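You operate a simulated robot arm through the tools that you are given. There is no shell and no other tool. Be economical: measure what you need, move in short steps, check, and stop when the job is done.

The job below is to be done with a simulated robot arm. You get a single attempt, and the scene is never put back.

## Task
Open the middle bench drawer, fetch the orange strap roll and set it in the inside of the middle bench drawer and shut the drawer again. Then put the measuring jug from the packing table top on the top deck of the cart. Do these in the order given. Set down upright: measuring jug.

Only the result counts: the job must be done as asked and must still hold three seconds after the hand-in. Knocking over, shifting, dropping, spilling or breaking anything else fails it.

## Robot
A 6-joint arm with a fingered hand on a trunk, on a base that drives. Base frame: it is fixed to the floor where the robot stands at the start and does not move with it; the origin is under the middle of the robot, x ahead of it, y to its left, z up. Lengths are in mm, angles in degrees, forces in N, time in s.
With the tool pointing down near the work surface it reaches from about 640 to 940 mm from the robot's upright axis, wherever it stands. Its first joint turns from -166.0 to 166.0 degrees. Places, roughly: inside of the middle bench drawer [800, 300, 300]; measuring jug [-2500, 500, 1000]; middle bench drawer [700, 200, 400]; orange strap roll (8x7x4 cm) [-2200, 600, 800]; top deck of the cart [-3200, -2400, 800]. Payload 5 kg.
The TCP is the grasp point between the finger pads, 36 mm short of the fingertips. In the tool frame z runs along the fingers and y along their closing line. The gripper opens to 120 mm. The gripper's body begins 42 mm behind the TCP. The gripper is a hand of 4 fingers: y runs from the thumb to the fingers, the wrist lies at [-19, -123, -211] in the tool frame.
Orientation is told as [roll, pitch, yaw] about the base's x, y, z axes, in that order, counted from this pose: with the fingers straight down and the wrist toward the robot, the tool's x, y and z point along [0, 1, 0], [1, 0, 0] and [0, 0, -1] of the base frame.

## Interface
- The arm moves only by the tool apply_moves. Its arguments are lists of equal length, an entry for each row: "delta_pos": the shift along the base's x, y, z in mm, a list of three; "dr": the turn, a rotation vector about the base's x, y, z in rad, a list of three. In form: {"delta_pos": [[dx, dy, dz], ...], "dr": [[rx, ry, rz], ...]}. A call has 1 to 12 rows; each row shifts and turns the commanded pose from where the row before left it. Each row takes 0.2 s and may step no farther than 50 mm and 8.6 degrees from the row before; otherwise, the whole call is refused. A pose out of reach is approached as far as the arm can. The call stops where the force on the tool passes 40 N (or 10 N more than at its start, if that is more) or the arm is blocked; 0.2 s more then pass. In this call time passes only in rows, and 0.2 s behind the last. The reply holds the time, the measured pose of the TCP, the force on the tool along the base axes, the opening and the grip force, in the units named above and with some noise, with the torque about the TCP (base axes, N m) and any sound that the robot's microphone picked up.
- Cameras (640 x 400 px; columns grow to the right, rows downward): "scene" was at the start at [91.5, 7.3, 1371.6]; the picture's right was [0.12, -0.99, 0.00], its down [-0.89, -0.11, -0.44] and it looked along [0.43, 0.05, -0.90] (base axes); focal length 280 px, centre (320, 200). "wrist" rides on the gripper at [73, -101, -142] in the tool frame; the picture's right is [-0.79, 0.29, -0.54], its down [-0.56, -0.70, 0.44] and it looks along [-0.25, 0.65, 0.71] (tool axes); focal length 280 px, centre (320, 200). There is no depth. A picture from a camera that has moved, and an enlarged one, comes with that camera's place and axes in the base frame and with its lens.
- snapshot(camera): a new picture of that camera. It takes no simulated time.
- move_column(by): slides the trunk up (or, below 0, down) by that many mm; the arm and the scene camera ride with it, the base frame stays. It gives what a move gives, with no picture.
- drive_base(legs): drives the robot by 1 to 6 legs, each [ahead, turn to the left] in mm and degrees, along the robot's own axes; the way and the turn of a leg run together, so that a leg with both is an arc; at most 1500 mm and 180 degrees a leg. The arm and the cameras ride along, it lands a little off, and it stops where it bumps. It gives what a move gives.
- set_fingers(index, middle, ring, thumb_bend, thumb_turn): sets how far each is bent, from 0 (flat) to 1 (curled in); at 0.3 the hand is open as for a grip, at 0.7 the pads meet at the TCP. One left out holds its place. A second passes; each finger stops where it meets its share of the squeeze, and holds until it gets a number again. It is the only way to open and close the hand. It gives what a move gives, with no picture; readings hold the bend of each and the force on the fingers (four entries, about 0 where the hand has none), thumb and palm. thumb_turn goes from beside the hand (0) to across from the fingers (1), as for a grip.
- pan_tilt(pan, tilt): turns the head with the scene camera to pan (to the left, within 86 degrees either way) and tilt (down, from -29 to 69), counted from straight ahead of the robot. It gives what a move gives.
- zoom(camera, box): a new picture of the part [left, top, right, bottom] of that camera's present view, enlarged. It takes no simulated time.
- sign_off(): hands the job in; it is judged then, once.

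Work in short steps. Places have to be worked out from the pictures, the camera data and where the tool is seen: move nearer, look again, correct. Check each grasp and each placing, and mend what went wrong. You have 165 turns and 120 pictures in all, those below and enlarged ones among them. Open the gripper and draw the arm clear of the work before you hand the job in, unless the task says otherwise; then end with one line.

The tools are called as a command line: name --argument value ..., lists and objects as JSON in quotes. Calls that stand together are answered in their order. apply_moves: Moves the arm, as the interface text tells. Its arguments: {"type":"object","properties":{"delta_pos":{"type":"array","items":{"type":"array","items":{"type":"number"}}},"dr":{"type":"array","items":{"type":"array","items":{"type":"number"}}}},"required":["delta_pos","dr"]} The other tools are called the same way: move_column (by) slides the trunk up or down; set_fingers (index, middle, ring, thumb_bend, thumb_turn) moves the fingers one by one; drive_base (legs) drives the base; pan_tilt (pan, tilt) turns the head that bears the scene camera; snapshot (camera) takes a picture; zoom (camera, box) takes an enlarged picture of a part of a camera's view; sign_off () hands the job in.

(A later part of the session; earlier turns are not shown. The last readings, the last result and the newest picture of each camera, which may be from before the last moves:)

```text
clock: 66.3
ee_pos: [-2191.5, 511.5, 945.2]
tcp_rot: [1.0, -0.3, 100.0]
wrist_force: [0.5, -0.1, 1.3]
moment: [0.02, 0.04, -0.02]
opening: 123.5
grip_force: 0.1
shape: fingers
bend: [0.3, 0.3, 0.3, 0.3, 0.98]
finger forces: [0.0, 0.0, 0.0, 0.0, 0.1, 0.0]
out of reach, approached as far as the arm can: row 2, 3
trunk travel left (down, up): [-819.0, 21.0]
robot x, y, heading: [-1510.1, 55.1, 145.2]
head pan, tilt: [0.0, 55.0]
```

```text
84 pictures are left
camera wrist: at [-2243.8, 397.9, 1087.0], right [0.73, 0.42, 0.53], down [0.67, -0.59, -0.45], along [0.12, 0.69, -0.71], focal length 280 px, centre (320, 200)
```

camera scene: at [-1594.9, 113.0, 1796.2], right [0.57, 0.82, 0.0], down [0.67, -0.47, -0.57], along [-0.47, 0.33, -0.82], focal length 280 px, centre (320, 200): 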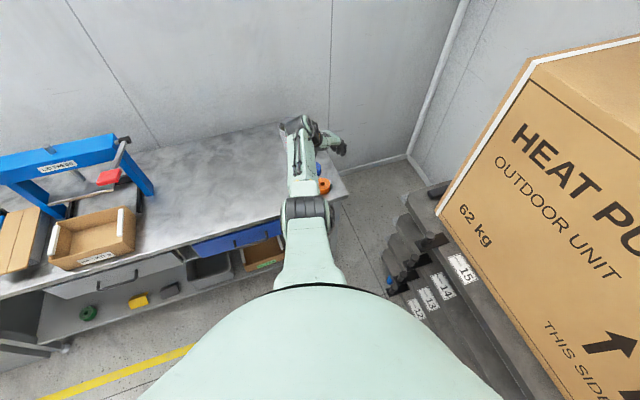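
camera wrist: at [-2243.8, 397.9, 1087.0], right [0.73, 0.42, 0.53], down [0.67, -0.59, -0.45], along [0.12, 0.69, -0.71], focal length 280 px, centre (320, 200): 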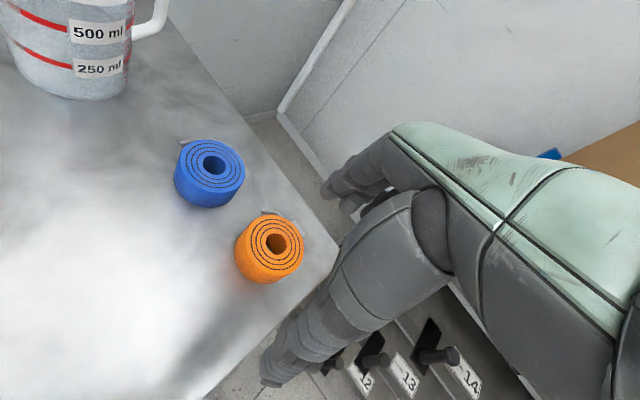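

The arm hit its reach limit because the trunk is too high. I'll raise the hand, re-centre over [-2216, 539], and then lower the trunk.

apply_moves --delta_pos '[[0, 0, 40], [-12, 14, 40], [-12.5, 13.5, 25]]' --dr '[[0, 0, 0], [0, 0, 0], [0, 0, 0]]'

move_column --by -130

snapshot --camera "wrist"

```text
clock: 67.1
ee_pos: [-2217.4, 540.5, 1046.6]
tcp_rot: [0.6, -0.1, 100.1]
wrist_force: [0.7, -0.5, -0.4]
moment: [-0.01, 0.04, -0.02]
opening: 123.4
grip_force: 0.1
shape: fingers
bend: [0.3, 0.3, 0.3, 0.3, 0.98]
finger forces: [0.1, 0.0, 0.1, 0.0, 0.0, 0.0]
trunk travel left (down, up): [-819.0, 21.0]
robot x, y, heading: [-1513.8, 55.4, 145.2]
head pan, tilt: [0.0, 55.0]
```

```text
clock: 68.7
ee_pos: [-2216.6, 541.0, 918.9]
tcp_rot: [0.7, -0.2, 100.2]
wrist_force: [-0.2, -0.6, 0.4]
moment: [-0.02, 0.01, -0.02]
opening: 123.2
grip_force: 0.1
shape: fingers
bend: [0.3, 0.3, 0.3, 0.3, 0.98]
finger forces: [0.1, 0.0, 0.0, 0.1, 0.1, 0.1]
trunk travel left (down, up): [-689.0, 151.0]
robot x, y, heading: [-1510.4, 53.4, 145.6]
head pan, tilt: [0.0, 55.0]
```

```text
83 pictures are left
camera wrist: at [-2268.8, 426.4, 1060.3], right [0.73, 0.42, 0.53], down [0.67, -0.59, -0.45], along [0.12, 0.69, -0.71], focal length 280 px, centre (320, 200)
```

wrist: 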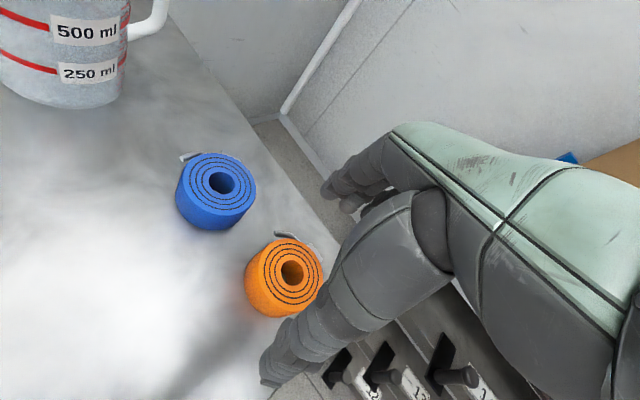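

Aligned within a few mm. I'll descend to z≈866 with force watch.

apply_moves --delta_pos '[[-3, -2, -20], [0, 0, -20], [0, 0, -12]]' --dr '[[0, 0, 0], [0, 0, 0], [0, 0, 0]]'

snapshot --camera "wrist"

```text
clock: 69.5
ee_pos: [-2216.5, 534.1, 874.0]
tcp_rot: [0.8, -0.2, 100.1]
wrist_force: [-0.3, -0.2, 0.3]
moment: [0.02, -0.01, 0.06]
opening: 123.3
grip_force: 0.1
shape: fingers
bend: [0.3, 0.3, 0.3, 0.3, 0.98]
finger forces: [0.1, 0.1, 0.1, 0.0, 0.0, 0.0]
out of reach, approached as far as the arm can: row 3
trunk travel left (down, up): [-689.0, 151.0]
robot x, y, heading: [-1509.2, 55.7, 145.2]
head pan, tilt: [0.0, 55.0]
```

```text
82 pictures are left
camera wrist: at [-2269.4, 420.6, 1015.2], right [0.73, 0.42, 0.53], down [0.67, -0.59, -0.45], along [0.12, 0.69, -0.71], focal length 280 px, centre (320, 200)
```

wrist: 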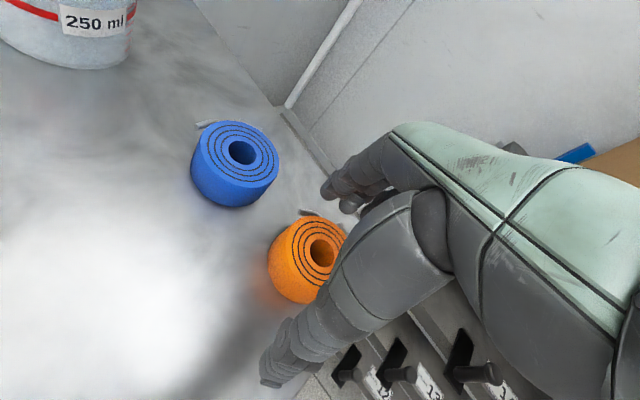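

At the reach limit again; I'll raise the arm 30 mm, re-centre, and finish the descent with the trunk.

apply_moves --delta_pos '[[-3, 3, 30]]' --dr '[[0, 0, 0]]'

move_column --by -39

snapshot --camera "wrist"

```text
clock: 69.9
ee_pos: [-2221.1, 535.4, 906.3]
tcp_rot: [0.7, -0.1, 100.1]
wrist_force: [-0.8, -0.3, -0.8]
moment: [0.01, 0.09, 0.03]
opening: 123.8
grip_force: 0.0
shape: fingers
bend: [0.3, 0.3, 0.3, 0.3, 0.98]
finger forces: [0.0, 0.1, 0.1, 0.1, 0.0, 0.0]
trunk travel left (down, up): [-689.0, 151.0]
robot x, y, heading: [-1513.4, 53.9, 144.9]
head pan, tilt: [0.0, 55.0]
```

```text
clock: 70.7
ee_pos: [-2223.1, 536.0, 867.7]
tcp_rot: [0.7, -0.2, 100.1]
wrist_force: [0.2, 0.3, 0.1]
moment: [0.0, 0.05, -0.02]
opening: 123.6
grip_force: 0.0
shape: fingers
bend: [0.3, 0.3, 0.3, 0.3, 0.98]
finger forces: [0.1, 0.0, 0.1, 0.0, 0.0, 0.0]
trunk travel left (down, up): [-650.0, 190.0]
robot x, y, heading: [-1511.4, 53.1, 145.3]
head pan, tilt: [0.0, 55.0]
```

```text
81 pictures are left
camera wrist: at [-2275.0, 423.0, 1009.2], right [0.73, 0.42, 0.53], down [0.67, -0.59, -0.45], along [0.12, 0.69, -0.71], focal length 280 px, centre (320, 200)
```

wrist: 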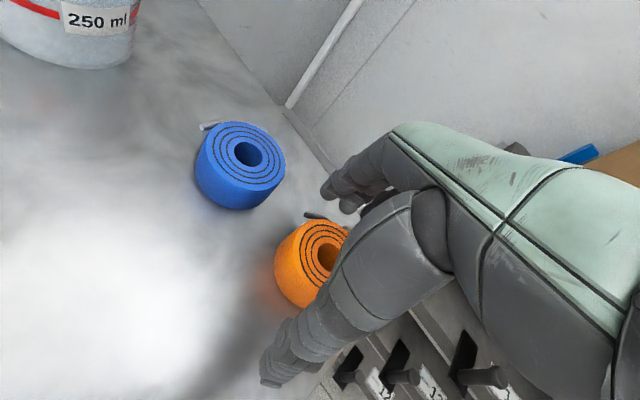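

The roll sits between the fingers and thumb. I'll lower 4 mm more and close.

move_column --by -4

set_fingers --index 0.6 --middle 0.6 --ring 0.6 --thumb_bend 0.6

snapshot --camera "wrist"

```text
clock: 71.3
ee_pos: [-2222.9, 536.3, 863.3]
tcp_rot: [0.6, -0.1, 100.1]
wrist_force: [0.2, 0.2, 0.4]
moment: [-0.01, -0.03, -0.01]
opening: 123.4
grip_force: 0.1
shape: fingers
bend: [0.3, 0.3, 0.3, 0.3, 0.98]
finger forces: [0.0, 0.0, 0.1, 0.0, 0.0, 0.0]
trunk travel left (down, up): [-646.0, 194.0]
robot x, y, heading: [-1508.8, 58.8, 145.4]
head pan, tilt: [0.0, 55.0]
```

```text
clock: 72.3
ee_pos: [-2222.8, 537.8, 864.1]
tcp_rot: [0.7, -0.2, 100.0]
wrist_force: [-0.1, 1.4, 1.3]
moment: [0.01, 0.0, -0.03]
opening: 56.3
grip_force: 12.2
shape: fingers
bend: [0.57, 0.54, 0.58, 0.51, 0.96]
finger forces: [2.8, 7.1, 2.2, 0.0, 12.3, 0.0]
trunk travel left (down, up): [-646.0, 194.0]
robot x, y, heading: [-1507.7, 53.9, 145.2]
head pan, tilt: [0.0, 55.0]
```

```text
80 pictures are left
camera wrist: at [-2275.0, 423.1, 1005.3], right [0.73, 0.42, 0.53], down [0.67, -0.59, -0.45], along [0.12, 0.69, -0.71], focal length 280 px, centre (320, 200)
```

wrist: 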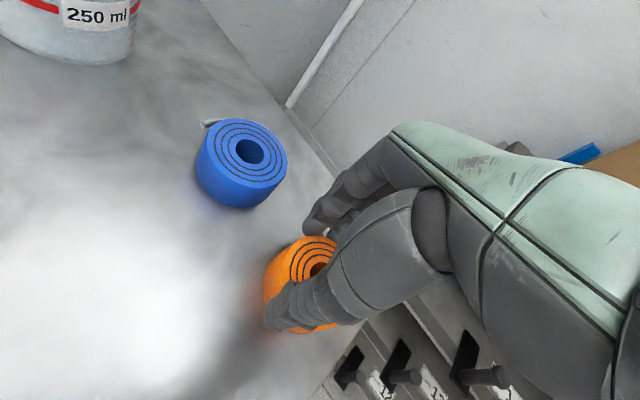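

The roll is gripped at 12 N. I'll firm up the grip and lift with the trunk.

set_fingers --index 0.66 --middle 0.66 --ring 0.66 --thumb_bend 0.66

move_column --by 120

snapshot --camera "wrist"

```text
clock: 73.3
ee_pos: [-2222.5, 536.7, 864.1]
tcp_rot: [0.6, -0.2, 100.1]
wrist_force: [1.6, 0.6, 1.6]
moment: [-0.06, 0.0, 0.0]
opening: 55.6
grip_force: 18.2
shape: fingers
bend: [0.6, 0.58, 0.62, 0.5, 0.95]
finger forces: [4.4, 9.5, 4.2, 0.0, 18.5, 0.0]
trunk travel left (down, up): [-646.0, 194.0]
robot x, y, heading: [-1510.0, 52.6, 145.2]
head pan, tilt: [0.0, 55.0]
```

```text
clock: 74.8
ee_pos: [-2224.1, 536.3, 983.4]
tcp_rot: [0.7, -0.1, 100.2]
wrist_force: [0.9, 0.7, -1.3]
moment: [0.02, 0.01, 0.01]
opening: 55.0
grip_force: 17.8
shape: fingers
bend: [0.6, 0.58, 0.62, 0.5, 0.94]
finger forces: [4.5, 9.2, 3.7, 0.0, 18.5, 0.0]
trunk travel left (down, up): [-766.0, 74.0]
robot x, y, heading: [-1511.2, 55.9, 145.2]
head pan, tilt: [0.0, 55.0]
```

```text
79 pictures are left
camera wrist: at [-2275.2, 423.2, 1124.7], right [0.73, 0.42, 0.53], down [0.67, -0.59, -0.45], along [0.12, 0.69, -0.71], focal length 280 px, centre (320, 200)
```

wrist: 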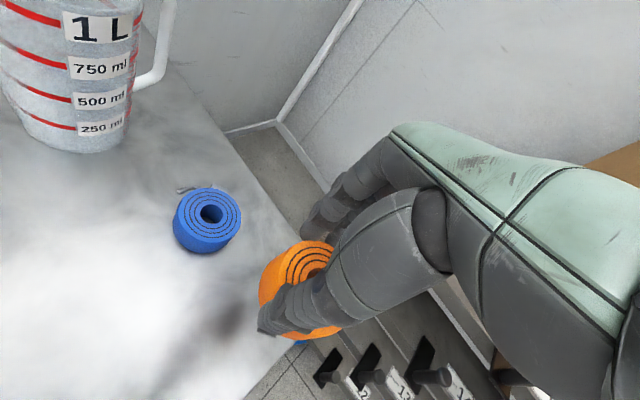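

The roll is held securely. I'll reverse along the same line to the open floor and then turn to face the drawer.

drive_base --legs '[[-1400, 0], [-900, 0], [0, -70]]'

pan_tilt --pan 0 --tilt 45

snapshot --camera "scene"

```text
clock: 90.9
ee_pos: [609.7, -399.2, 984.2]
tcp_rot: [0.7, -0.2, 30.3]
wrist_force: [0.2, 0.8, -1.6]
moment: [0.05, -0.02, -0.03]
opening: 55.1
grip_force: 18.2
shape: fingers
bend: [0.6, 0.58, 0.63, 0.5, 0.94]
finger forces: [4.5, 9.1, 3.9, 0.0, 18.2, 0.0]
trunk travel left (down, up): [-766.0, 74.0]
robot x, y, heading: [400.2, -1236.6, 75.5]
head pan, tilt: [0.0, 55.0]
```

```text
clock: 91.7
ee_pos: [610.7, -398.8, 982.7]
tcp_rot: [0.8, -0.2, 30.3]
wrist_force: [0.2, -0.1, -1.0]
moment: [-0.02, 0.02, -0.02]
opening: 55.2
grip_force: 17.9
shape: fingers
bend: [0.6, 0.58, 0.63, 0.5, 0.94]
finger forces: [4.5, 9.1, 3.9, 0.1, 18.2, 0.0]
trunk travel left (down, up): [-766.0, 74.0]
robot x, y, heading: [404.4, -1235.2, 75.5]
head pan, tilt: [0.0, 45.0]
```

```text
78 pictures are left
camera scene: at [431.5, -1126.2, 1756.5], right [0.97, -0.25, 0.0], down [-0.18, -0.69, -0.71], along [0.18, 0.68, -0.71], focal length 280 px, centre (320, 200)
```

scene: 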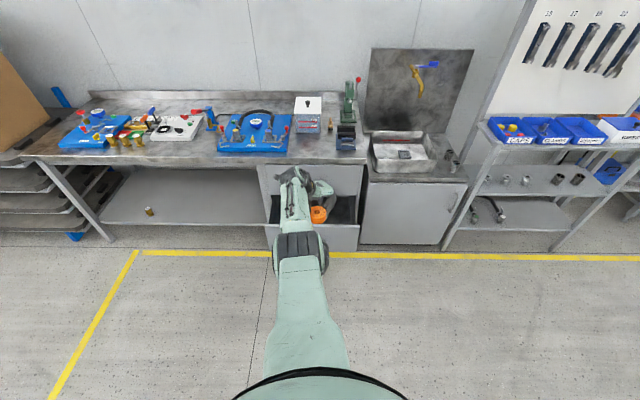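

The roll is still held. I'll drive up 330 mm so the hand is above the drawer, and look down into it.

drive_base --legs '[[320, 0]]'

snapshot --camera "wrist"

snapshot --camera "scene"

```text
clock: 94.0
ee_pos: [689.6, -86.8, 984.2]
tcp_rot: [0.7, -0.1, 30.4]
wrist_force: [0.0, 0.3, -1.1]
moment: [0.03, -0.01, -0.02]
opening: 55.0
grip_force: 18.0
shape: fingers
bend: [0.6, 0.58, 0.63, 0.5, 0.94]
finger forces: [4.5, 9.0, 3.9, 0.0, 18.2, 0.1]
trunk travel left (down, up): [-766.0, 74.0]
robot x, y, heading: [484.1, -922.4, 75.6]
head pan, tilt: [0.0, 45.0]
```

```text
77 pictures are left
camera wrist: at [565.8, -77.4, 1125.2], right [0.65, -0.54, 0.53], down [-0.32, -0.83, -0.45], along [0.69, 0.12, -0.71], focal length 280 px, centre (320, 200)
```

wrist: 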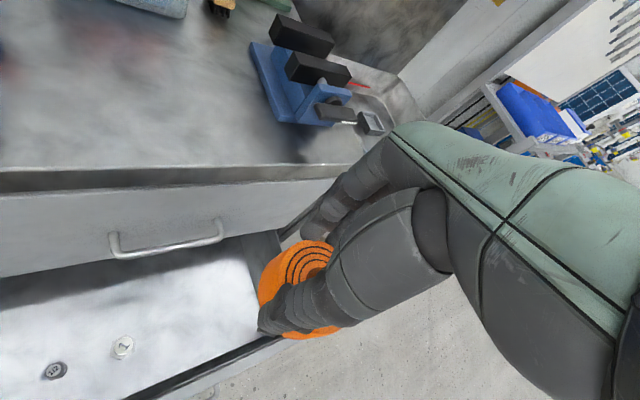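

```text
76 pictures are left
camera scene: at [512.1, -814.0, 1756.6], right [0.97, -0.25, 0.0], down [-0.18, -0.68, -0.71], along [0.18, 0.68, -0.71], focal length 280 px, centre (320, 200)
```

scene: 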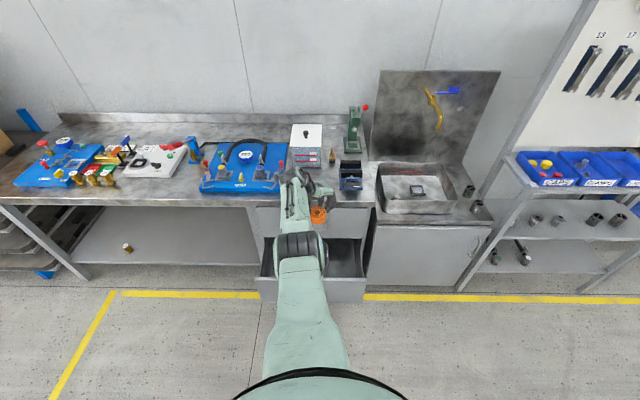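

The drawer holds two small items on its left, so I'll place the roll at right-centre. I'll yaw the hand so the wrist stays over the drawer rather than over its front, then look again.

apply_moves --delta_pos '[[6.7, 1.7, 0], [6.7, 1.7, 0], [6.7, 1.7, 0], [6.7, 1.7, 0], [6.7, 1.7, 0], [6.7, 1.7, 0]]' --dr '[[0, 0, -0.131], [0, 0, -0.131], [0, 0, -0.131], [0, 0, -0.131], [0, 0, -0.131], [0, 0, -0.131]]'

move_column --by -300

snapshot --camera "scene"

snapshot --camera "wrist"

```text
clock: 95.4
ee_pos: [708.9, -155.9, 1010.5]
tcp_rot: [0.6, -0.2, -14.8]
wrist_force: [0.7, 0.7, -0.3]
moment: [-0.03, 0.0, -0.02]
opening: 55.1
grip_force: 17.3
shape: fingers
bend: [0.6, 0.58, 0.63, 0.5, 0.94]
finger forces: [4.7, 9.1, 3.7, 0.1, 18.1, 0.0]
out of reach, approached as far as the arm can: row 1, 2, 3, 4, 5, 6
trunk travel left (down, up): [-766.0, 74.0]
robot x, y, heading: [484.7, -920.8, 75.5]
head pan, tilt: [0.0, 45.0]
```

```text
clock: 98.4
ee_pos: [708.7, -156.6, 708.9]
tcp_rot: [0.7, -0.3, -14.6]
wrist_force: [0.7, 0.3, -0.7]
moment: [0.01, 0.08, 0.03]
opening: 55.1
grip_force: 17.5
shape: fingers
bend: [0.6, 0.58, 0.63, 0.5, 0.94]
finger forces: [4.7, 9.1, 3.7, 0.1, 18.1, 0.0]
trunk travel left (down, up): [-466.0, 374.0]
robot x, y, heading: [484.6, -925.0, 75.6]
head pan, tilt: [0.0, 45.0]
```

```text
75 pictures are left
camera scene: at [512.2, -813.6, 1456.6], right [0.97, -0.25, 0.0], down [-0.18, -0.68, -0.71], along [0.18, 0.68, -0.71], focal length 280 px, centre (320, 200)
```

scene: 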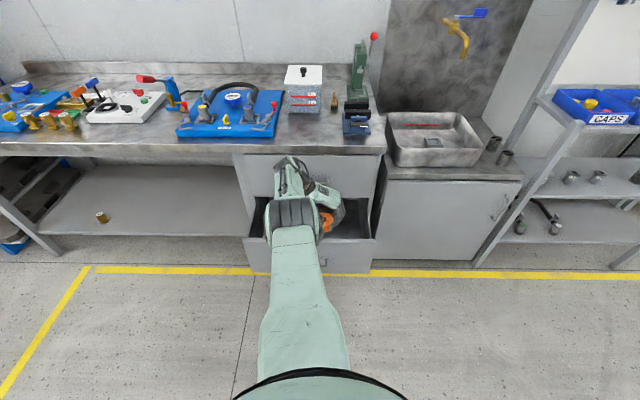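

```text
74 pictures are left
camera wrist: at [628.1, -62.9, 851.3], right [0.08, -0.84, 0.53], down [-0.82, -0.36, -0.45], along [0.57, -0.4, -0.72], focal length 280 px, centre (320, 200)
```

wrist: 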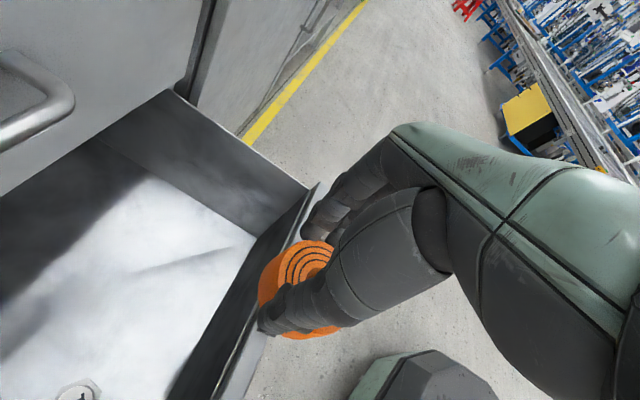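

TCP is at s≈33, and the front panel's top edge is at about s≈16. I'll drive 88 mm forward so the hand is well inside the drawer, then lower partway.

drive_base --legs '[[88, 0]]'

move_column --by -180

snapshot --camera "scene"

snapshot --camera "wrist"

```text
clock: 99.5
ee_pos: [730.3, -70.2, 707.9]
tcp_rot: [0.6, -0.2, -14.7]
wrist_force: [0.4, -0.5, -1.7]
moment: [0.01, -0.04, 0.01]
opening: 55.1
grip_force: 18.0
shape: fingers
bend: [0.6, 0.58, 0.63, 0.5, 0.94]
finger forces: [4.7, 9.0, 3.8, 0.1, 18.0, 0.1]
trunk travel left (down, up): [-466.0, 374.0]
robot x, y, heading: [507.1, -835.9, 75.6]
head pan, tilt: [0.0, 45.0]
```

```text
clock: 101.5
ee_pos: [729.7, -73.1, 532.6]
tcp_rot: [1.0, -0.2, -14.6]
wrist_force: [-6.5, -19.3, 11.2]
moment: [4.37, 0.2, 2.37]
opening: 55.0
grip_force: 17.9
shape: fingers
bend: [0.6, 0.58, 0.63, 0.5, 0.94]
finger forces: [4.7, 9.0, 3.9, 0.0, 18.1, 0.0]
trunk travel left (down, up): [-286.0, 554.0]
robot x, y, heading: [505.8, -836.2, 75.6]
head pan, tilt: [0.0, 45.0]
```

```text
73 pictures are left
camera scene: at [533.2, -732.6, 1277.1], right [0.97, -0.25, 0.0], down [-0.18, -0.68, -0.71], along [0.18, 0.69, -0.7], focal length 280 px, centre (320, 200)
```

scene: 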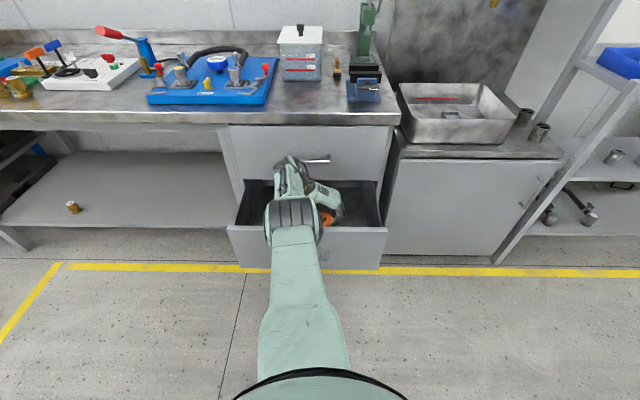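

```text
72 pictures are left
camera wrist: at [648.6, 20.2, 674.4], right [0.08, -0.84, 0.53], down [-0.82, -0.36, -0.45], along [0.57, -0.4, -0.72], focal length 280 px, centre (320, 200)
```

wrist: 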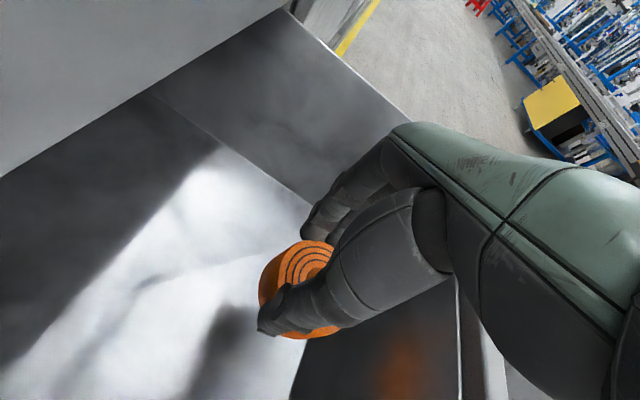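

A contact force shows the hand's camera side touching the top drawer handle region. I'll raise, yaw the hand 20° so that side swings away from the bench, and back off a few mm.

move_column --by 80

apply_moves --delta_pos '[[0, -3, 0], [0, -3, 0], [0, -3, 0]]' --dr '[[0, 0, 0.116], [0, 0, 0.116], [0, 0, 0.116]]'

snapshot --camera "scene"

```text
clock: 102.7
ee_pos: [731.4, -71.2, 608.6]
tcp_rot: [0.7, -0.2, -14.7]
wrist_force: [0.5, 0.6, -1.8]
moment: [-0.01, 0.0, -0.03]
opening: 55.1
grip_force: 17.9
shape: fingers
bend: [0.6, 0.58, 0.63, 0.5, 0.94]
finger forces: [4.8, 8.9, 3.9, 0.1, 18.1, 0.0]
trunk travel left (down, up): [-366.0, 474.0]
robot x, y, heading: [508.1, -840.4, 75.5]
head pan, tilt: [0.0, 45.0]
```

```text
clock: 103.5
ee_pos: [730.8, -79.7, 609.9]
tcp_rot: [0.6, -0.2, 5.3]
wrist_force: [-0.7, -0.7, -1.0]
moment: [-0.01, -0.02, 0.03]
opening: 55.1
grip_force: 17.4
shape: fingers
bend: [0.6, 0.59, 0.63, 0.5, 0.94]
finger forces: [4.8, 9.0, 3.4, 0.0, 17.8, 0.1]
trunk travel left (down, up): [-366.0, 474.0]
robot x, y, heading: [506.3, -833.9, 75.4]
head pan, tilt: [0.0, 45.0]
```

```text
71 pictures are left
camera scene: at [534.4, -728.2, 1356.6], right [0.97, -0.25, 0.0], down [-0.18, -0.68, -0.71], along [0.18, 0.68, -0.71], focal length 280 px, centre (320, 200)
```

scene: 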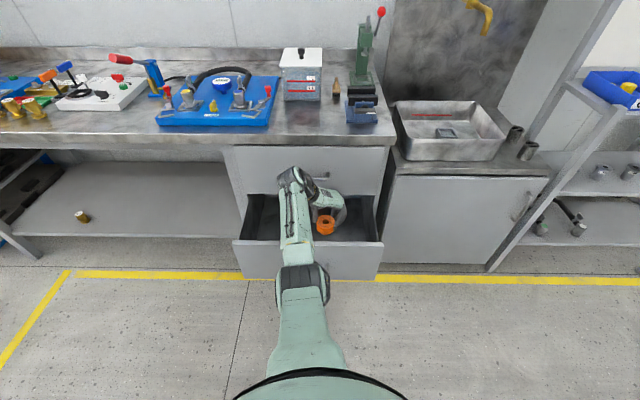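

Now clear. Lowering in stages with force checks.

move_column --by -120

snapshot --camera "wrist"

zoom --camera "scene" --box '[210, 100, 420, 290]'

```text
clock: 105.0
ee_pos: [729.6, -80.9, 489.4]
tcp_rot: [0.7, -0.2, 5.3]
wrist_force: [0.0, 0.5, -0.6]
moment: [0.03, -0.03, 0.02]
opening: 54.8
grip_force: 17.3
shape: fingers
bend: [0.6, 0.59, 0.63, 0.5, 0.94]
finger forces: [4.7, 8.9, 3.4, 0.0, 17.8, 0.0]
trunk travel left (down, up): [-246.0, 594.0]
robot x, y, heading: [503.2, -834.5, 75.7]
head pan, tilt: [0.0, 45.0]
```

```text
70 pictures are left
camera wrist: at [621.9, -19.8, 630.8], right [0.36, -0.77, 0.53], down [-0.65, -0.62, -0.45], along [0.67, -0.18, -0.72], focal length 280 px, centre (320, 200)
```

wrist: 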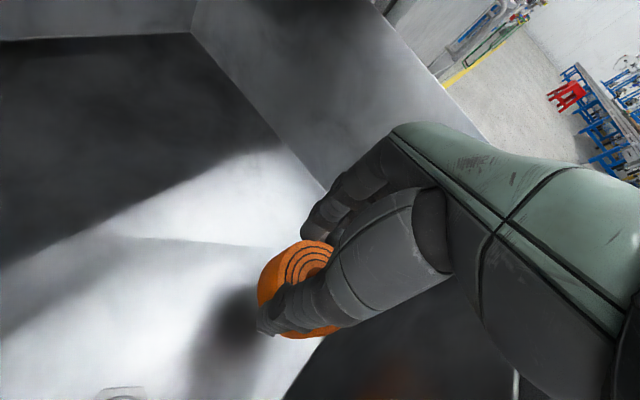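

```text
2.11 times, centred on (315, 195) of scene
camera zoom: at [534.1, -728.6, 1236.6], right [0.97, -0.25, 0.0], down [-0.18, -0.68, -0.71], along [0.18, 0.68, -0.71], focal length 589 px, centre (330, 210)
```

zoom: 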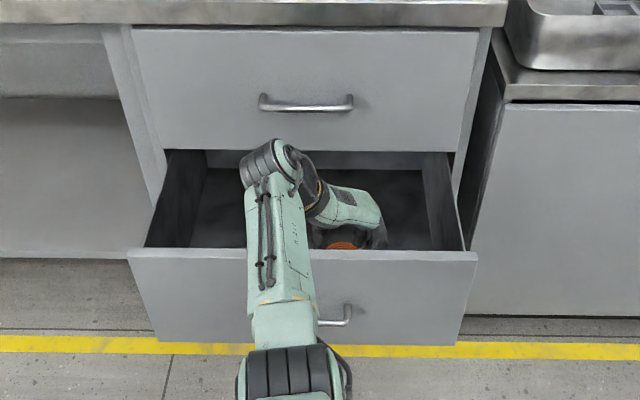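

Clear so far. I'll continue lowering in steps until contact.

move_column --by -50

snapshot --camera "wrist"

zoom --camera "scene" --box '[210, 70, 420, 260]'

```text
clock: 105.9
ee_pos: [729.5, -80.3, 439.4]
tcp_rot: [0.7, -0.1, 5.4]
wrist_force: [0.6, -0.1, -0.8]
moment: [-0.01, -0.03, -0.01]
opening: 54.9
grip_force: 16.9
shape: fingers
bend: [0.6, 0.59, 0.63, 0.5, 0.94]
finger forces: [4.8, 8.9, 3.4, 0.0, 17.9, 0.0]
trunk travel left (down, up): [-196.0, 644.0]
robot x, y, heading: [507.6, -834.0, 75.7]
head pan, tilt: [0.0, 45.0]
```

```text
68 pictures are left
camera wrist: at [621.9, -19.8, 580.8], right [0.36, -0.77, 0.53], down [-0.65, -0.62, -0.45], along [0.67, -0.18, -0.72], focal length 280 px, centre (320, 200)
```

wrist: 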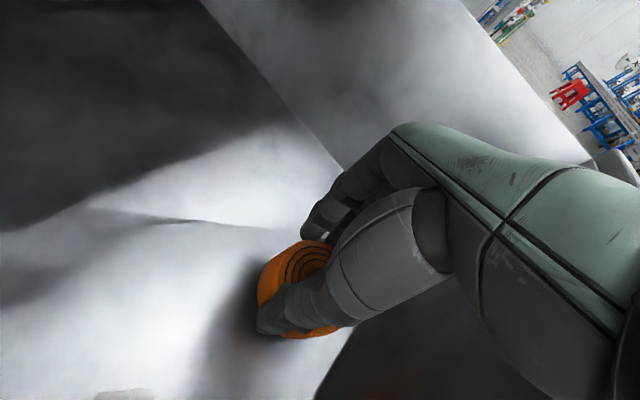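

```text
2.11 times, centred on (315, 165) of scene
camera zoom: at [534.1, -728.7, 1186.6], right [0.97, -0.25, 0.0], down [-0.18, -0.68, -0.71], along [0.18, 0.68, -0.71], focal length 589 px, centre (330, 274)
```

zoom: 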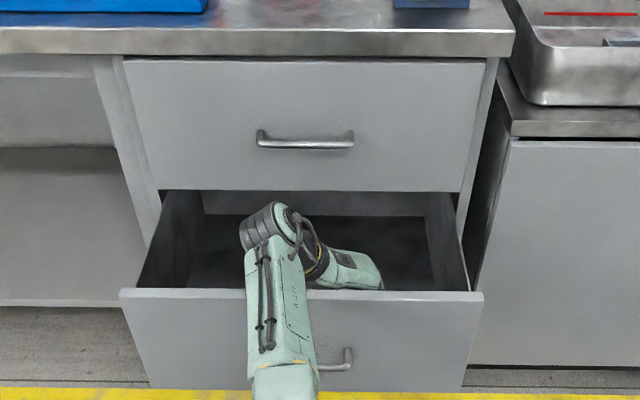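

move_column --by -20

snapshot --camera "wrist"

```text
clock: 106.6
ee_pos: [730.0, -81.7, 418.6]
tcp_rot: [0.8, -0.2, 5.3]
wrist_force: [0.2, 0.3, -0.8]
moment: [0.01, -0.02, 0.04]
opening: 55.2
grip_force: 17.2
shape: fingers
bend: [0.6, 0.59, 0.63, 0.5, 0.94]
finger forces: [4.7, 8.9, 3.4, 0.0, 17.8, 0.0]
trunk travel left (down, up): [-176.0, 664.0]
robot x, y, heading: [508.6, -835.2, 75.5]
head pan, tilt: [0.0, 45.0]
```

```text
66 pictures are left
camera wrist: at [621.9, -19.8, 560.7], right [0.36, -0.77, 0.53], down [-0.65, -0.62, -0.45], along [0.67, -0.18, -0.72], focal length 280 px, centre (320, 200)
```

wrist: 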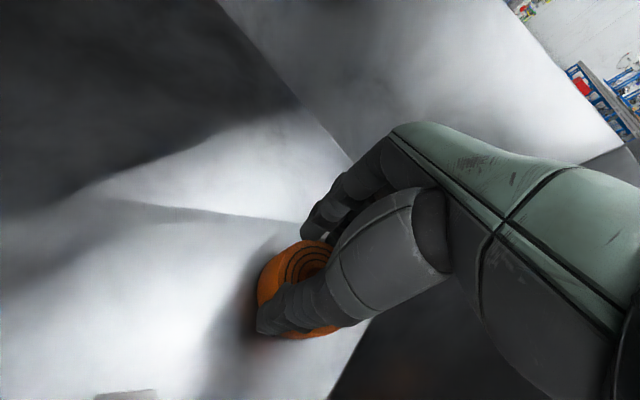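

move_column --by -12

snapshot --camera "wrist"

```text
clock: 107.2
ee_pos: [730.9, -79.1, 409.0]
tcp_rot: [1.0, -0.3, 5.3]
wrist_force: [0.6, 1.3, 11.4]
moment: [0.01, 0.2, 0.0]
opening: 55.2
grip_force: 18.5
shape: fingers
bend: [0.6, 0.59, 0.63, 0.5, 0.94]
finger forces: [5.4, 9.4, 4.8, 0.1, 18.4, 0.0]
trunk travel left (down, up): [-164.0, 676.0]
robot x, y, heading: [503.7, -837.5, 75.3]
head pan, tilt: [0.0, 45.0]
```

```text
65 pictures are left
camera wrist: at [622.0, -19.6, 551.8], right [0.36, -0.77, 0.53], down [-0.64, -0.61, -0.46], along [0.68, -0.18, -0.71], focal length 280 px, centre (320, 200)
```

wrist: 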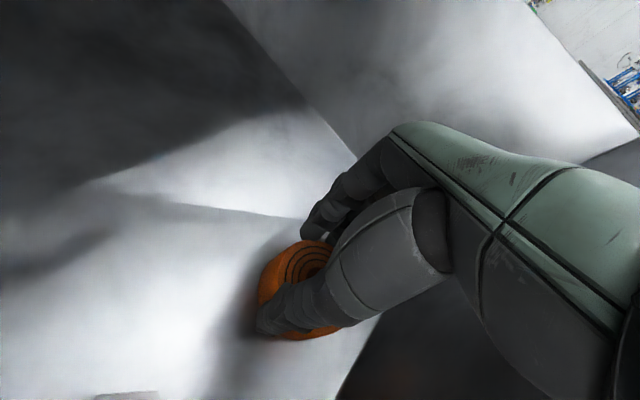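

The roll has met the drawer floor (11 N up). Releasing with the fingers.

move_column --by 2

set_fingers --index 0.3 --middle 0.3 --ring 0.3 --thumb_bend 0.3

move_column --by 330

snapshot --camera "wrist"

snapshot --camera "scene"

```text
clock: 107.7
ee_pos: [730.1, -80.6, 409.9]
tcp_rot: [0.7, -0.3, 5.3]
wrist_force: [1.0, 1.2, 9.5]
moment: [0.02, 0.15, 0.01]
opening: 55.1
grip_force: 19.2
shape: fingers
bend: [0.6, 0.59, 0.63, 0.5, 0.94]
finger forces: [5.3, 9.3, 4.7, 0.0, 18.4, 0.0]
trunk travel left (down, up): [-166.0, 674.0]
robot x, y, heading: [508.6, -837.0, 75.6]
head pan, tilt: [0.0, 45.0]
```

```text
clock: 108.7
ee_pos: [731.3, -81.6, 408.9]
tcp_rot: [0.6, -0.2, 5.3]
wrist_force: [-0.2, 0.1, -0.1]
moment: [0.03, 0.02, -0.02]
opening: 123.0
grip_force: 0.2
shape: fingers
bend: [0.3, 0.3, 0.3, 0.3, 0.97]
finger forces: [0.0, 0.0, 0.0, 0.0, 0.1, 0.0]
trunk travel left (down, up): [-166.0, 674.0]
robot x, y, heading: [505.9, -833.5, 75.6]
head pan, tilt: [0.0, 45.0]
```

```text
clock: 111.9
ee_pos: [729.8, -80.2, 738.5]
tcp_rot: [0.7, -0.2, 5.2]
wrist_force: [0.4, -0.2, -0.4]
moment: [-0.01, 0.03, -0.02]
opening: 123.1
grip_force: 0.0
shape: fingers
bend: [0.3, 0.3, 0.3, 0.3, 0.97]
finger forces: [0.0, 0.0, 0.0, 0.1, 0.0, 0.0]
trunk travel left (down, up): [-496.0, 344.0]
robot x, y, heading: [504.2, -830.9, 75.5]
head pan, tilt: [0.0, 45.0]
```

```text
64 pictures are left
camera wrist: at [621.9, -19.7, 880.5], right [0.36, -0.77, 0.53], down [-0.65, -0.62, -0.45], along [0.67, -0.18, -0.72], focal length 280 px, centre (320, 200)
```

wrist: 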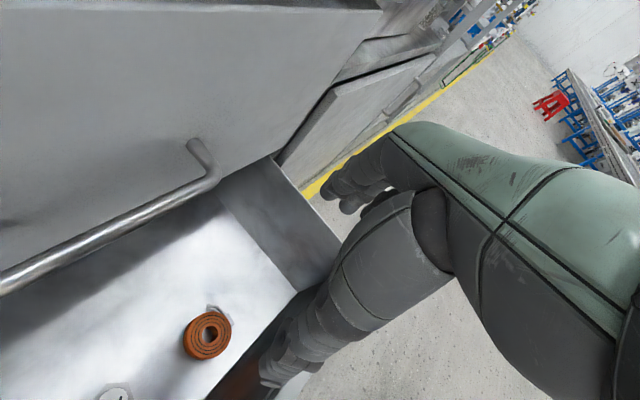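

```text
63 pictures are left
camera scene: at [534.1, -728.5, 1486.5], right [0.97, -0.25, 0.0], down [-0.18, -0.68, -0.71], along [0.18, 0.68, -0.71], focal length 280 px, centre (320, 200)
```

scene: 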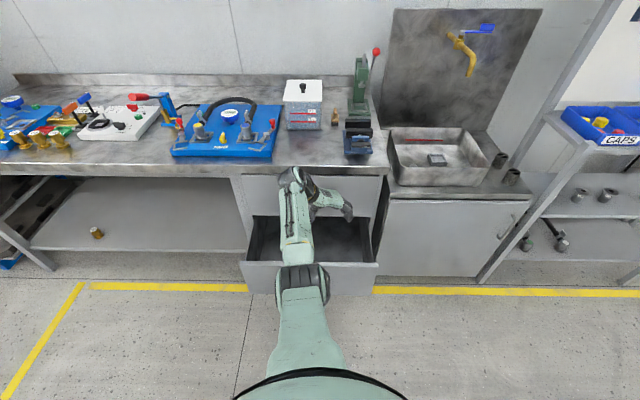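

The roll rests flat in the drawer. Next I'll back off, point the hand straight, and make a fist to push the drawer shut on its handle bar.

drive_base --legs '[[-400, 0]]'

apply_moves --delta_pos '[[-10, -4, 0], [-10, -4, 0], [-10, -4, 0], [-10, -4, 0], [-10, -4, 0], [-10, -4, 0], [-10, -4, 0], [-10, -4, 0], [-10, -4, 0]]' --dr '[[0, 0, 0.136], [0, 0, 0.136], [0, 0, 0.136], [0, 0, 0.136], [0, 0, 0.136], [0, 0, 0.136], [0, 0, 0.136], [0, 0, 0.136], [0, 0, 0.136]]'

set_fingers --index 1.0 --middle 1.0 --ring 1.0 --thumb_bend 0.5

move_column --by -290

snapshot --camera "scene"

snapshot --camera "wrist"

```text
clock: 114.6
ee_pos: [632.3, -462.6, 739.7]
tcp_rot: [0.7, -0.2, 5.1]
wrist_force: [0.3, 0.2, -0.4]
moment: [-0.01, 0.01, 0.02]
opening: 122.8
grip_force: 0.0
shape: fingers
bend: [0.3, 0.3, 0.3, 0.3, 0.97]
finger forces: [0.1, 0.0, 0.0, 0.1, 0.1, 0.1]
trunk travel left (down, up): [-496.0, 344.0]
robot x, y, heading: [408.9, -1218.3, 75.6]
head pan, tilt: [0.0, 45.0]
```

```text
clock: 116.6
ee_pos: [541.6, -497.5, 738.1]
tcp_rot: [0.7, -0.2, 75.3]
wrist_force: [-0.2, 0.1, 0.7]
moment: [0.0, 0.01, -0.03]
opening: 123.1
grip_force: 0.1
shape: fingers
bend: [0.3, 0.3, 0.3, 0.3, 0.97]
finger forces: [0.0, 0.0, 0.0, 0.2, 0.0, 0.0]
trunk travel left (down, up): [-496.0, 344.0]
robot x, y, heading: [408.4, -1220.6, 75.6]
head pan, tilt: [0.0, 45.0]
```

```text
clock: 117.6
ee_pos: [541.6, -497.1, 738.4]
tcp_rot: [0.6, -0.2, 75.2]
wrist_force: [-0.5, -0.1, -0.4]
moment: [-0.04, 0.0, -0.03]
opening: 68.3
grip_force: 0.1
shape: fingers
bend: [1.0, 1.0, 1.0, 0.5, 0.97]
finger forces: [0.0, 0.0, 0.0, 0.0, 0.1, 0.1]
trunk travel left (down, up): [-496.0, 344.0]
robot x, y, heading: [407.6, -1221.3, 75.8]
head pan, tilt: [0.0, 45.0]
```

```text
clock: 120.5
ee_pos: [540.9, -497.1, 448.7]
tcp_rot: [0.7, -0.2, 75.3]
wrist_force: [0.8, -0.7, 0.8]
moment: [0.06, 0.0, 0.03]
opening: 68.5
grip_force: 0.0
shape: fingers
bend: [1.0, 1.0, 1.0, 0.5, 0.97]
finger forces: [0.0, 0.1, 0.0, 0.0, 0.0, 0.0]
trunk travel left (down, up): [-206.0, 634.0]
robot x, y, heading: [408.4, -1216.0, 75.3]
head pan, tilt: [0.0, 45.0]
```

```text
62 pictures are left
camera scene: at [435.5, -1110.6, 1196.6], right [0.97, -0.25, 0.0], down [-0.18, -0.68, -0.71], along [0.18, 0.68, -0.71], focal length 280 px, centre (320, 200)
```

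scene: 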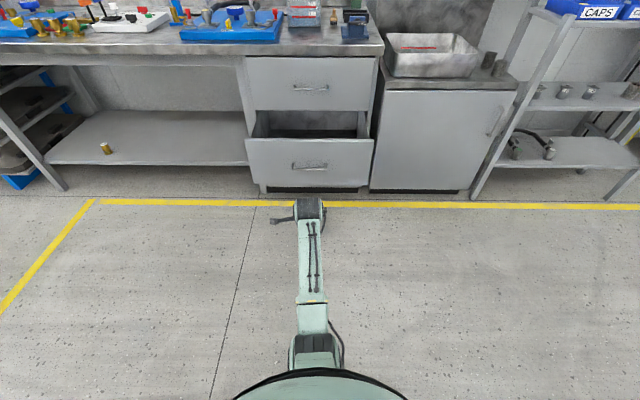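

```text
61 pictures are left
camera wrist: at [446.3, -578.2, 589.9], right [0.84, 0.08, 0.53], down [0.36, -0.82, -0.45], along [0.4, 0.57, -0.72], focal length 280 px, centre (320, 200)
```

wrist: 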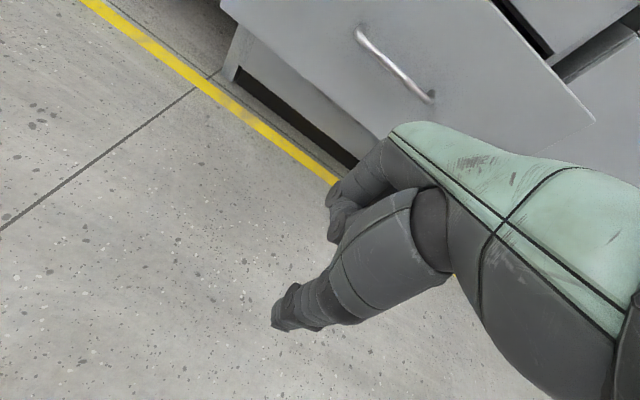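

The hand is lined up with the handle. I'll lower 20 mm, drive up near contact, and check.

move_column --by -20

drive_base --legs '[[230, 0]]'

snapshot --camera "wrist"

snapshot --camera "scene"

```text
clock: 121.2
ee_pos: [542.0, -498.2, 427.5]
tcp_rot: [0.7, -0.2, 75.2]
wrist_force: [0.5, -0.4, -0.6]
moment: [0.01, 0.0, -0.01]
opening: 68.2
grip_force: 0.0
shape: fingers
bend: [1.0, 1.0, 1.0, 0.5, 0.97]
finger forces: [0.0, 0.1, 0.0, 0.1, 0.0, 0.0]
trunk travel left (down, up): [-186.0, 654.0]
robot x, y, heading: [405.1, -1215.3, 75.5]
head pan, tilt: [0.0, 45.0]
```

```text
clock: 123.0
ee_pos: [597.8, -276.6, 427.4]
tcp_rot: [0.7, 0.0, 75.4]
wrist_force: [0.2, 0.1, 0.6]
moment: [0.02, -0.01, 0.04]
opening: 68.3
grip_force: 0.1
shape: fingers
bend: [1.0, 1.0, 1.0, 0.5, 0.97]
finger forces: [0.1, 0.1, 0.0, 0.1, 0.1, 0.1]
trunk travel left (down, up): [-186.0, 654.0]
robot x, y, heading: [467.4, -997.3, 75.3]
head pan, tilt: [0.0, 45.0]
```

```text
60 pictures are left
camera wrist: at [503.4, -357.7, 569.4], right [0.84, 0.08, 0.53], down [0.36, -0.82, -0.45], along [0.4, 0.57, -0.72], focal length 280 px, centre (320, 200)
```

wrist: 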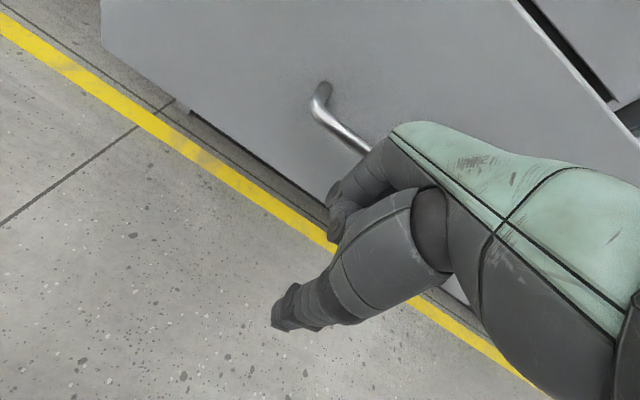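

```text
59 pictures are left
camera scene: at [492.7, -889.8, 1176.5], right [0.97, -0.25, 0.0], down [-0.18, -0.68, -0.71], along [0.18, 0.68, -0.71], focal length 280 px, centre (320, 200)
```

scene: 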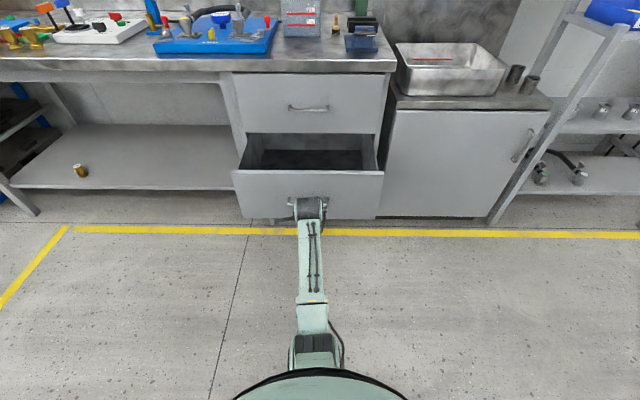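

About to touch. I'll push by driving 200 mm.

drive_base --legs '[[200, 0]]'

snapshot --camera "scene"

snapshot --camera "wrist"

```text
clock: 124.7
ee_pos: [647.5, -80.8, 426.3]
tcp_rot: [0.6, -0.2, 75.4]
wrist_force: [-0.6, 0.1, -0.7]
moment: [-0.01, 0.01, 0.02]
opening: 68.6
grip_force: 0.1
shape: fingers
bend: [1.0, 1.0, 1.0, 0.5, 0.97]
finger forces: [0.0, 0.1, 0.1, 0.0, 0.1, 0.0]
trunk travel left (down, up): [-186.0, 654.0]
robot x, y, heading: [514.9, -805.2, 75.9]
head pan, tilt: [0.0, 45.0]
```

```text
58 pictures are left
camera scene: at [542.9, -694.5, 1176.5], right [0.97, -0.25, 0.0], down [-0.18, -0.69, -0.71], along [0.18, 0.68, -0.71], focal length 280 px, centre (320, 200)
```

scene: 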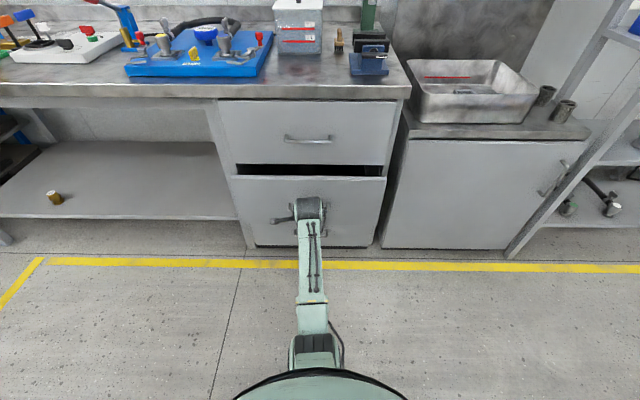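

```text
57 pictures are left
camera wrist: at [552.7, -162.5, 569.4], right [0.84, 0.08, 0.53], down [0.36, -0.82, -0.45], along [0.4, 0.57, -0.72], focal length 280 px, centre (320, 200)
```

wrist: 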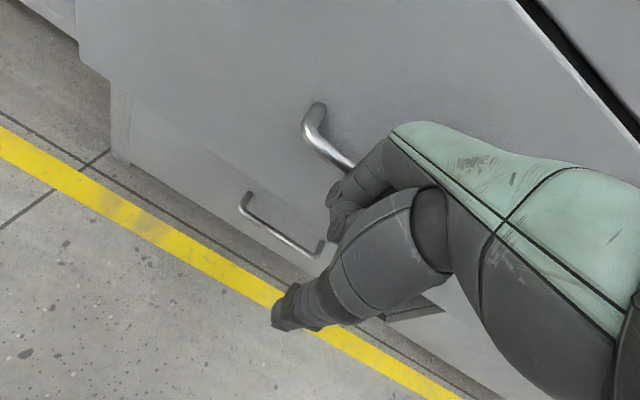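

The drawer is following. About 70 mm left; I'll drive 45 mm, then finish with force-limited arm steps.

drive_base --legs '[[45, 0]]'

apply_moves --delta_pos '[[2.6, 9.7, 0], [2.6, 9.7, 0], [2.6, 9.7, 0], [2.6, 9.7, 0], [2.6, 9.7, 0], [2.6, 9.7, 0]]' --dr '[[0, 0, 0], [0, 0, 0], [0, 0, 0], [0, 0, 0], [0, 0, 0], [0, 0, 0]]'

zoom --camera "scene" --box '[200, 80, 420, 260]'

```text
clock: 125.6
ee_pos: [658.5, -38.4, 426.6]
tcp_rot: [0.8, -0.1, 75.4]
wrist_force: [0.3, 0.1, -0.2]
moment: [-0.01, 0.01, -0.01]
opening: 68.4
grip_force: 0.0
shape: fingers
bend: [1.0, 1.0, 1.0, 0.5, 0.97]
finger forces: [0.0, 0.0, 0.0, 0.1, 0.0, 0.0]
trunk travel left (down, up): [-186.0, 654.0]
robot x, y, heading: [529.0, -758.8, 75.4]
head pan, tilt: [0.0, 45.0]
```

```text
clock: 126.7
ee_pos: [667.6, -4.3, 428.3]
tcp_rot: [0.8, 0.3, 75.4]
wrist_force: [-5.9, -30.8, 16.5]
moment: [1.29, -0.39, -0.21]
opening: 69.9
grip_force: 17.5
shape: fingers
bend: [1.0, 1.0, 1.0, 0.5, 0.97]
finger forces: [11.4, 24.0, 0.1, 0.0, 0.0, 0.1]
trunk travel left (down, up): [-186.0, 654.0]
robot x, y, heading: [528.6, -762.5, 75.4]
head pan, tilt: [0.0, 45.0]
stopped in row 5: the force on the tool passed its limit at 48 N (the readings are from after the stop); the commanded pose is now the measured one
```

```text
2.22 times, centred on (310, 170) of scene
camera zoom: at [552.9, -656.8, 1177.3], right [0.97, -0.25, 0.0], down [-0.18, -0.68, -0.71], along [0.18, 0.69, -0.7], focal length 621 px, centre (342, 267)
```

zoom: 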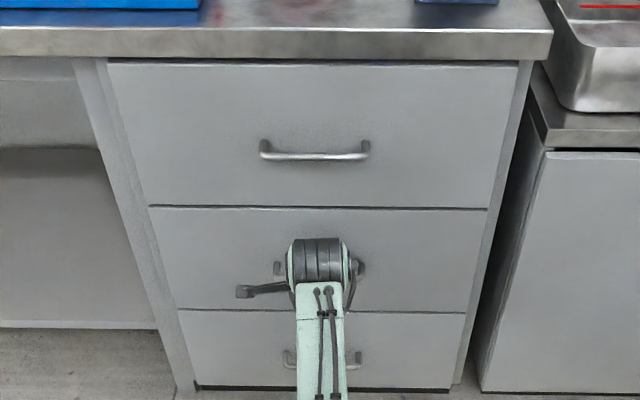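

The drawer is shut flush and met its stop (48 N). I'll back away and verify.

drive_base --legs '[[-450, 0]]'

move_column --by 400

set_fingers --index 0.3 --middle 0.3 --ring 0.3 --thumb_bend 0.3

snapshot --camera "scene"

```text
clock: 129.6
ee_pos: [556.7, -429.5, 424.3]
tcp_rot: [0.7, 0.4, 75.7]
wrist_force: [0.5, 0.1, -0.2]
moment: [0.0, -0.01, 0.05]
opening: 68.5
grip_force: 0.0
shape: fingers
bend: [1.0, 1.0, 1.0, 0.5, 0.97]
finger forces: [0.1, 0.0, 0.0, 0.0, 0.0, 0.0]
trunk travel left (down, up): [-186.0, 654.0]
robot x, y, heading: [416.3, -1185.4, 75.6]
head pan, tilt: [0.0, 45.0]
```

```text
clock: 133.4
ee_pos: [557.1, -429.0, 824.0]
tcp_rot: [0.8, 0.3, 75.7]
wrist_force: [0.3, 0.3, -0.4]
moment: [0.0, 0.0, -0.02]
opening: 68.4
grip_force: 0.1
shape: fingers
bend: [1.0, 1.0, 1.0, 0.5, 0.97]
finger forces: [0.0, 0.0, 0.0, 0.0, 0.1, 0.1]
trunk travel left (down, up): [-586.0, 254.0]
robot x, y, heading: [414.1, -1187.2, 75.4]
head pan, tilt: [0.0, 45.0]
```

```text
clock: 134.4
ee_pos: [556.9, -429.2, 824.1]
tcp_rot: [0.7, 0.4, 75.8]
wrist_force: [-0.6, 0.1, -0.1]
moment: [0.0, 0.02, -0.01]
opening: 123.1
grip_force: 0.0
shape: fingers
bend: [0.3, 0.3, 0.3, 0.3, 0.97]
finger forces: [0.1, 0.0, 0.0, 0.0, 0.1, 0.1]
trunk travel left (down, up): [-586.0, 254.0]
robot x, y, heading: [419.0, -1187.8, 75.4]
head pan, tilt: [0.0, 45.0]
```

```text
55 pictures are left
camera scene: at [444.1, -1080.2, 1576.6], right [0.97, -0.25, 0.0], down [-0.17, -0.69, -0.71], along [0.17, 0.69, -0.71], focal length 280 px, centre (320, 200)
```

scene: 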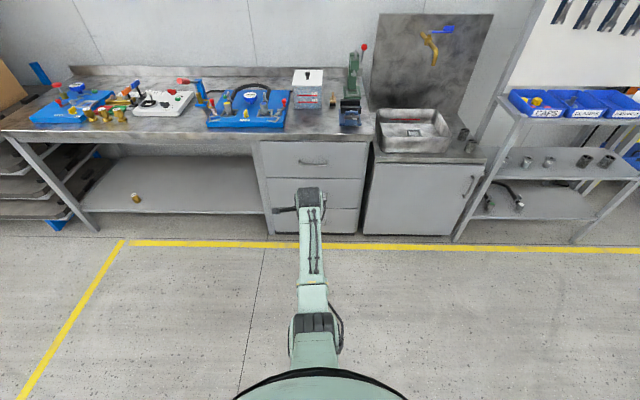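

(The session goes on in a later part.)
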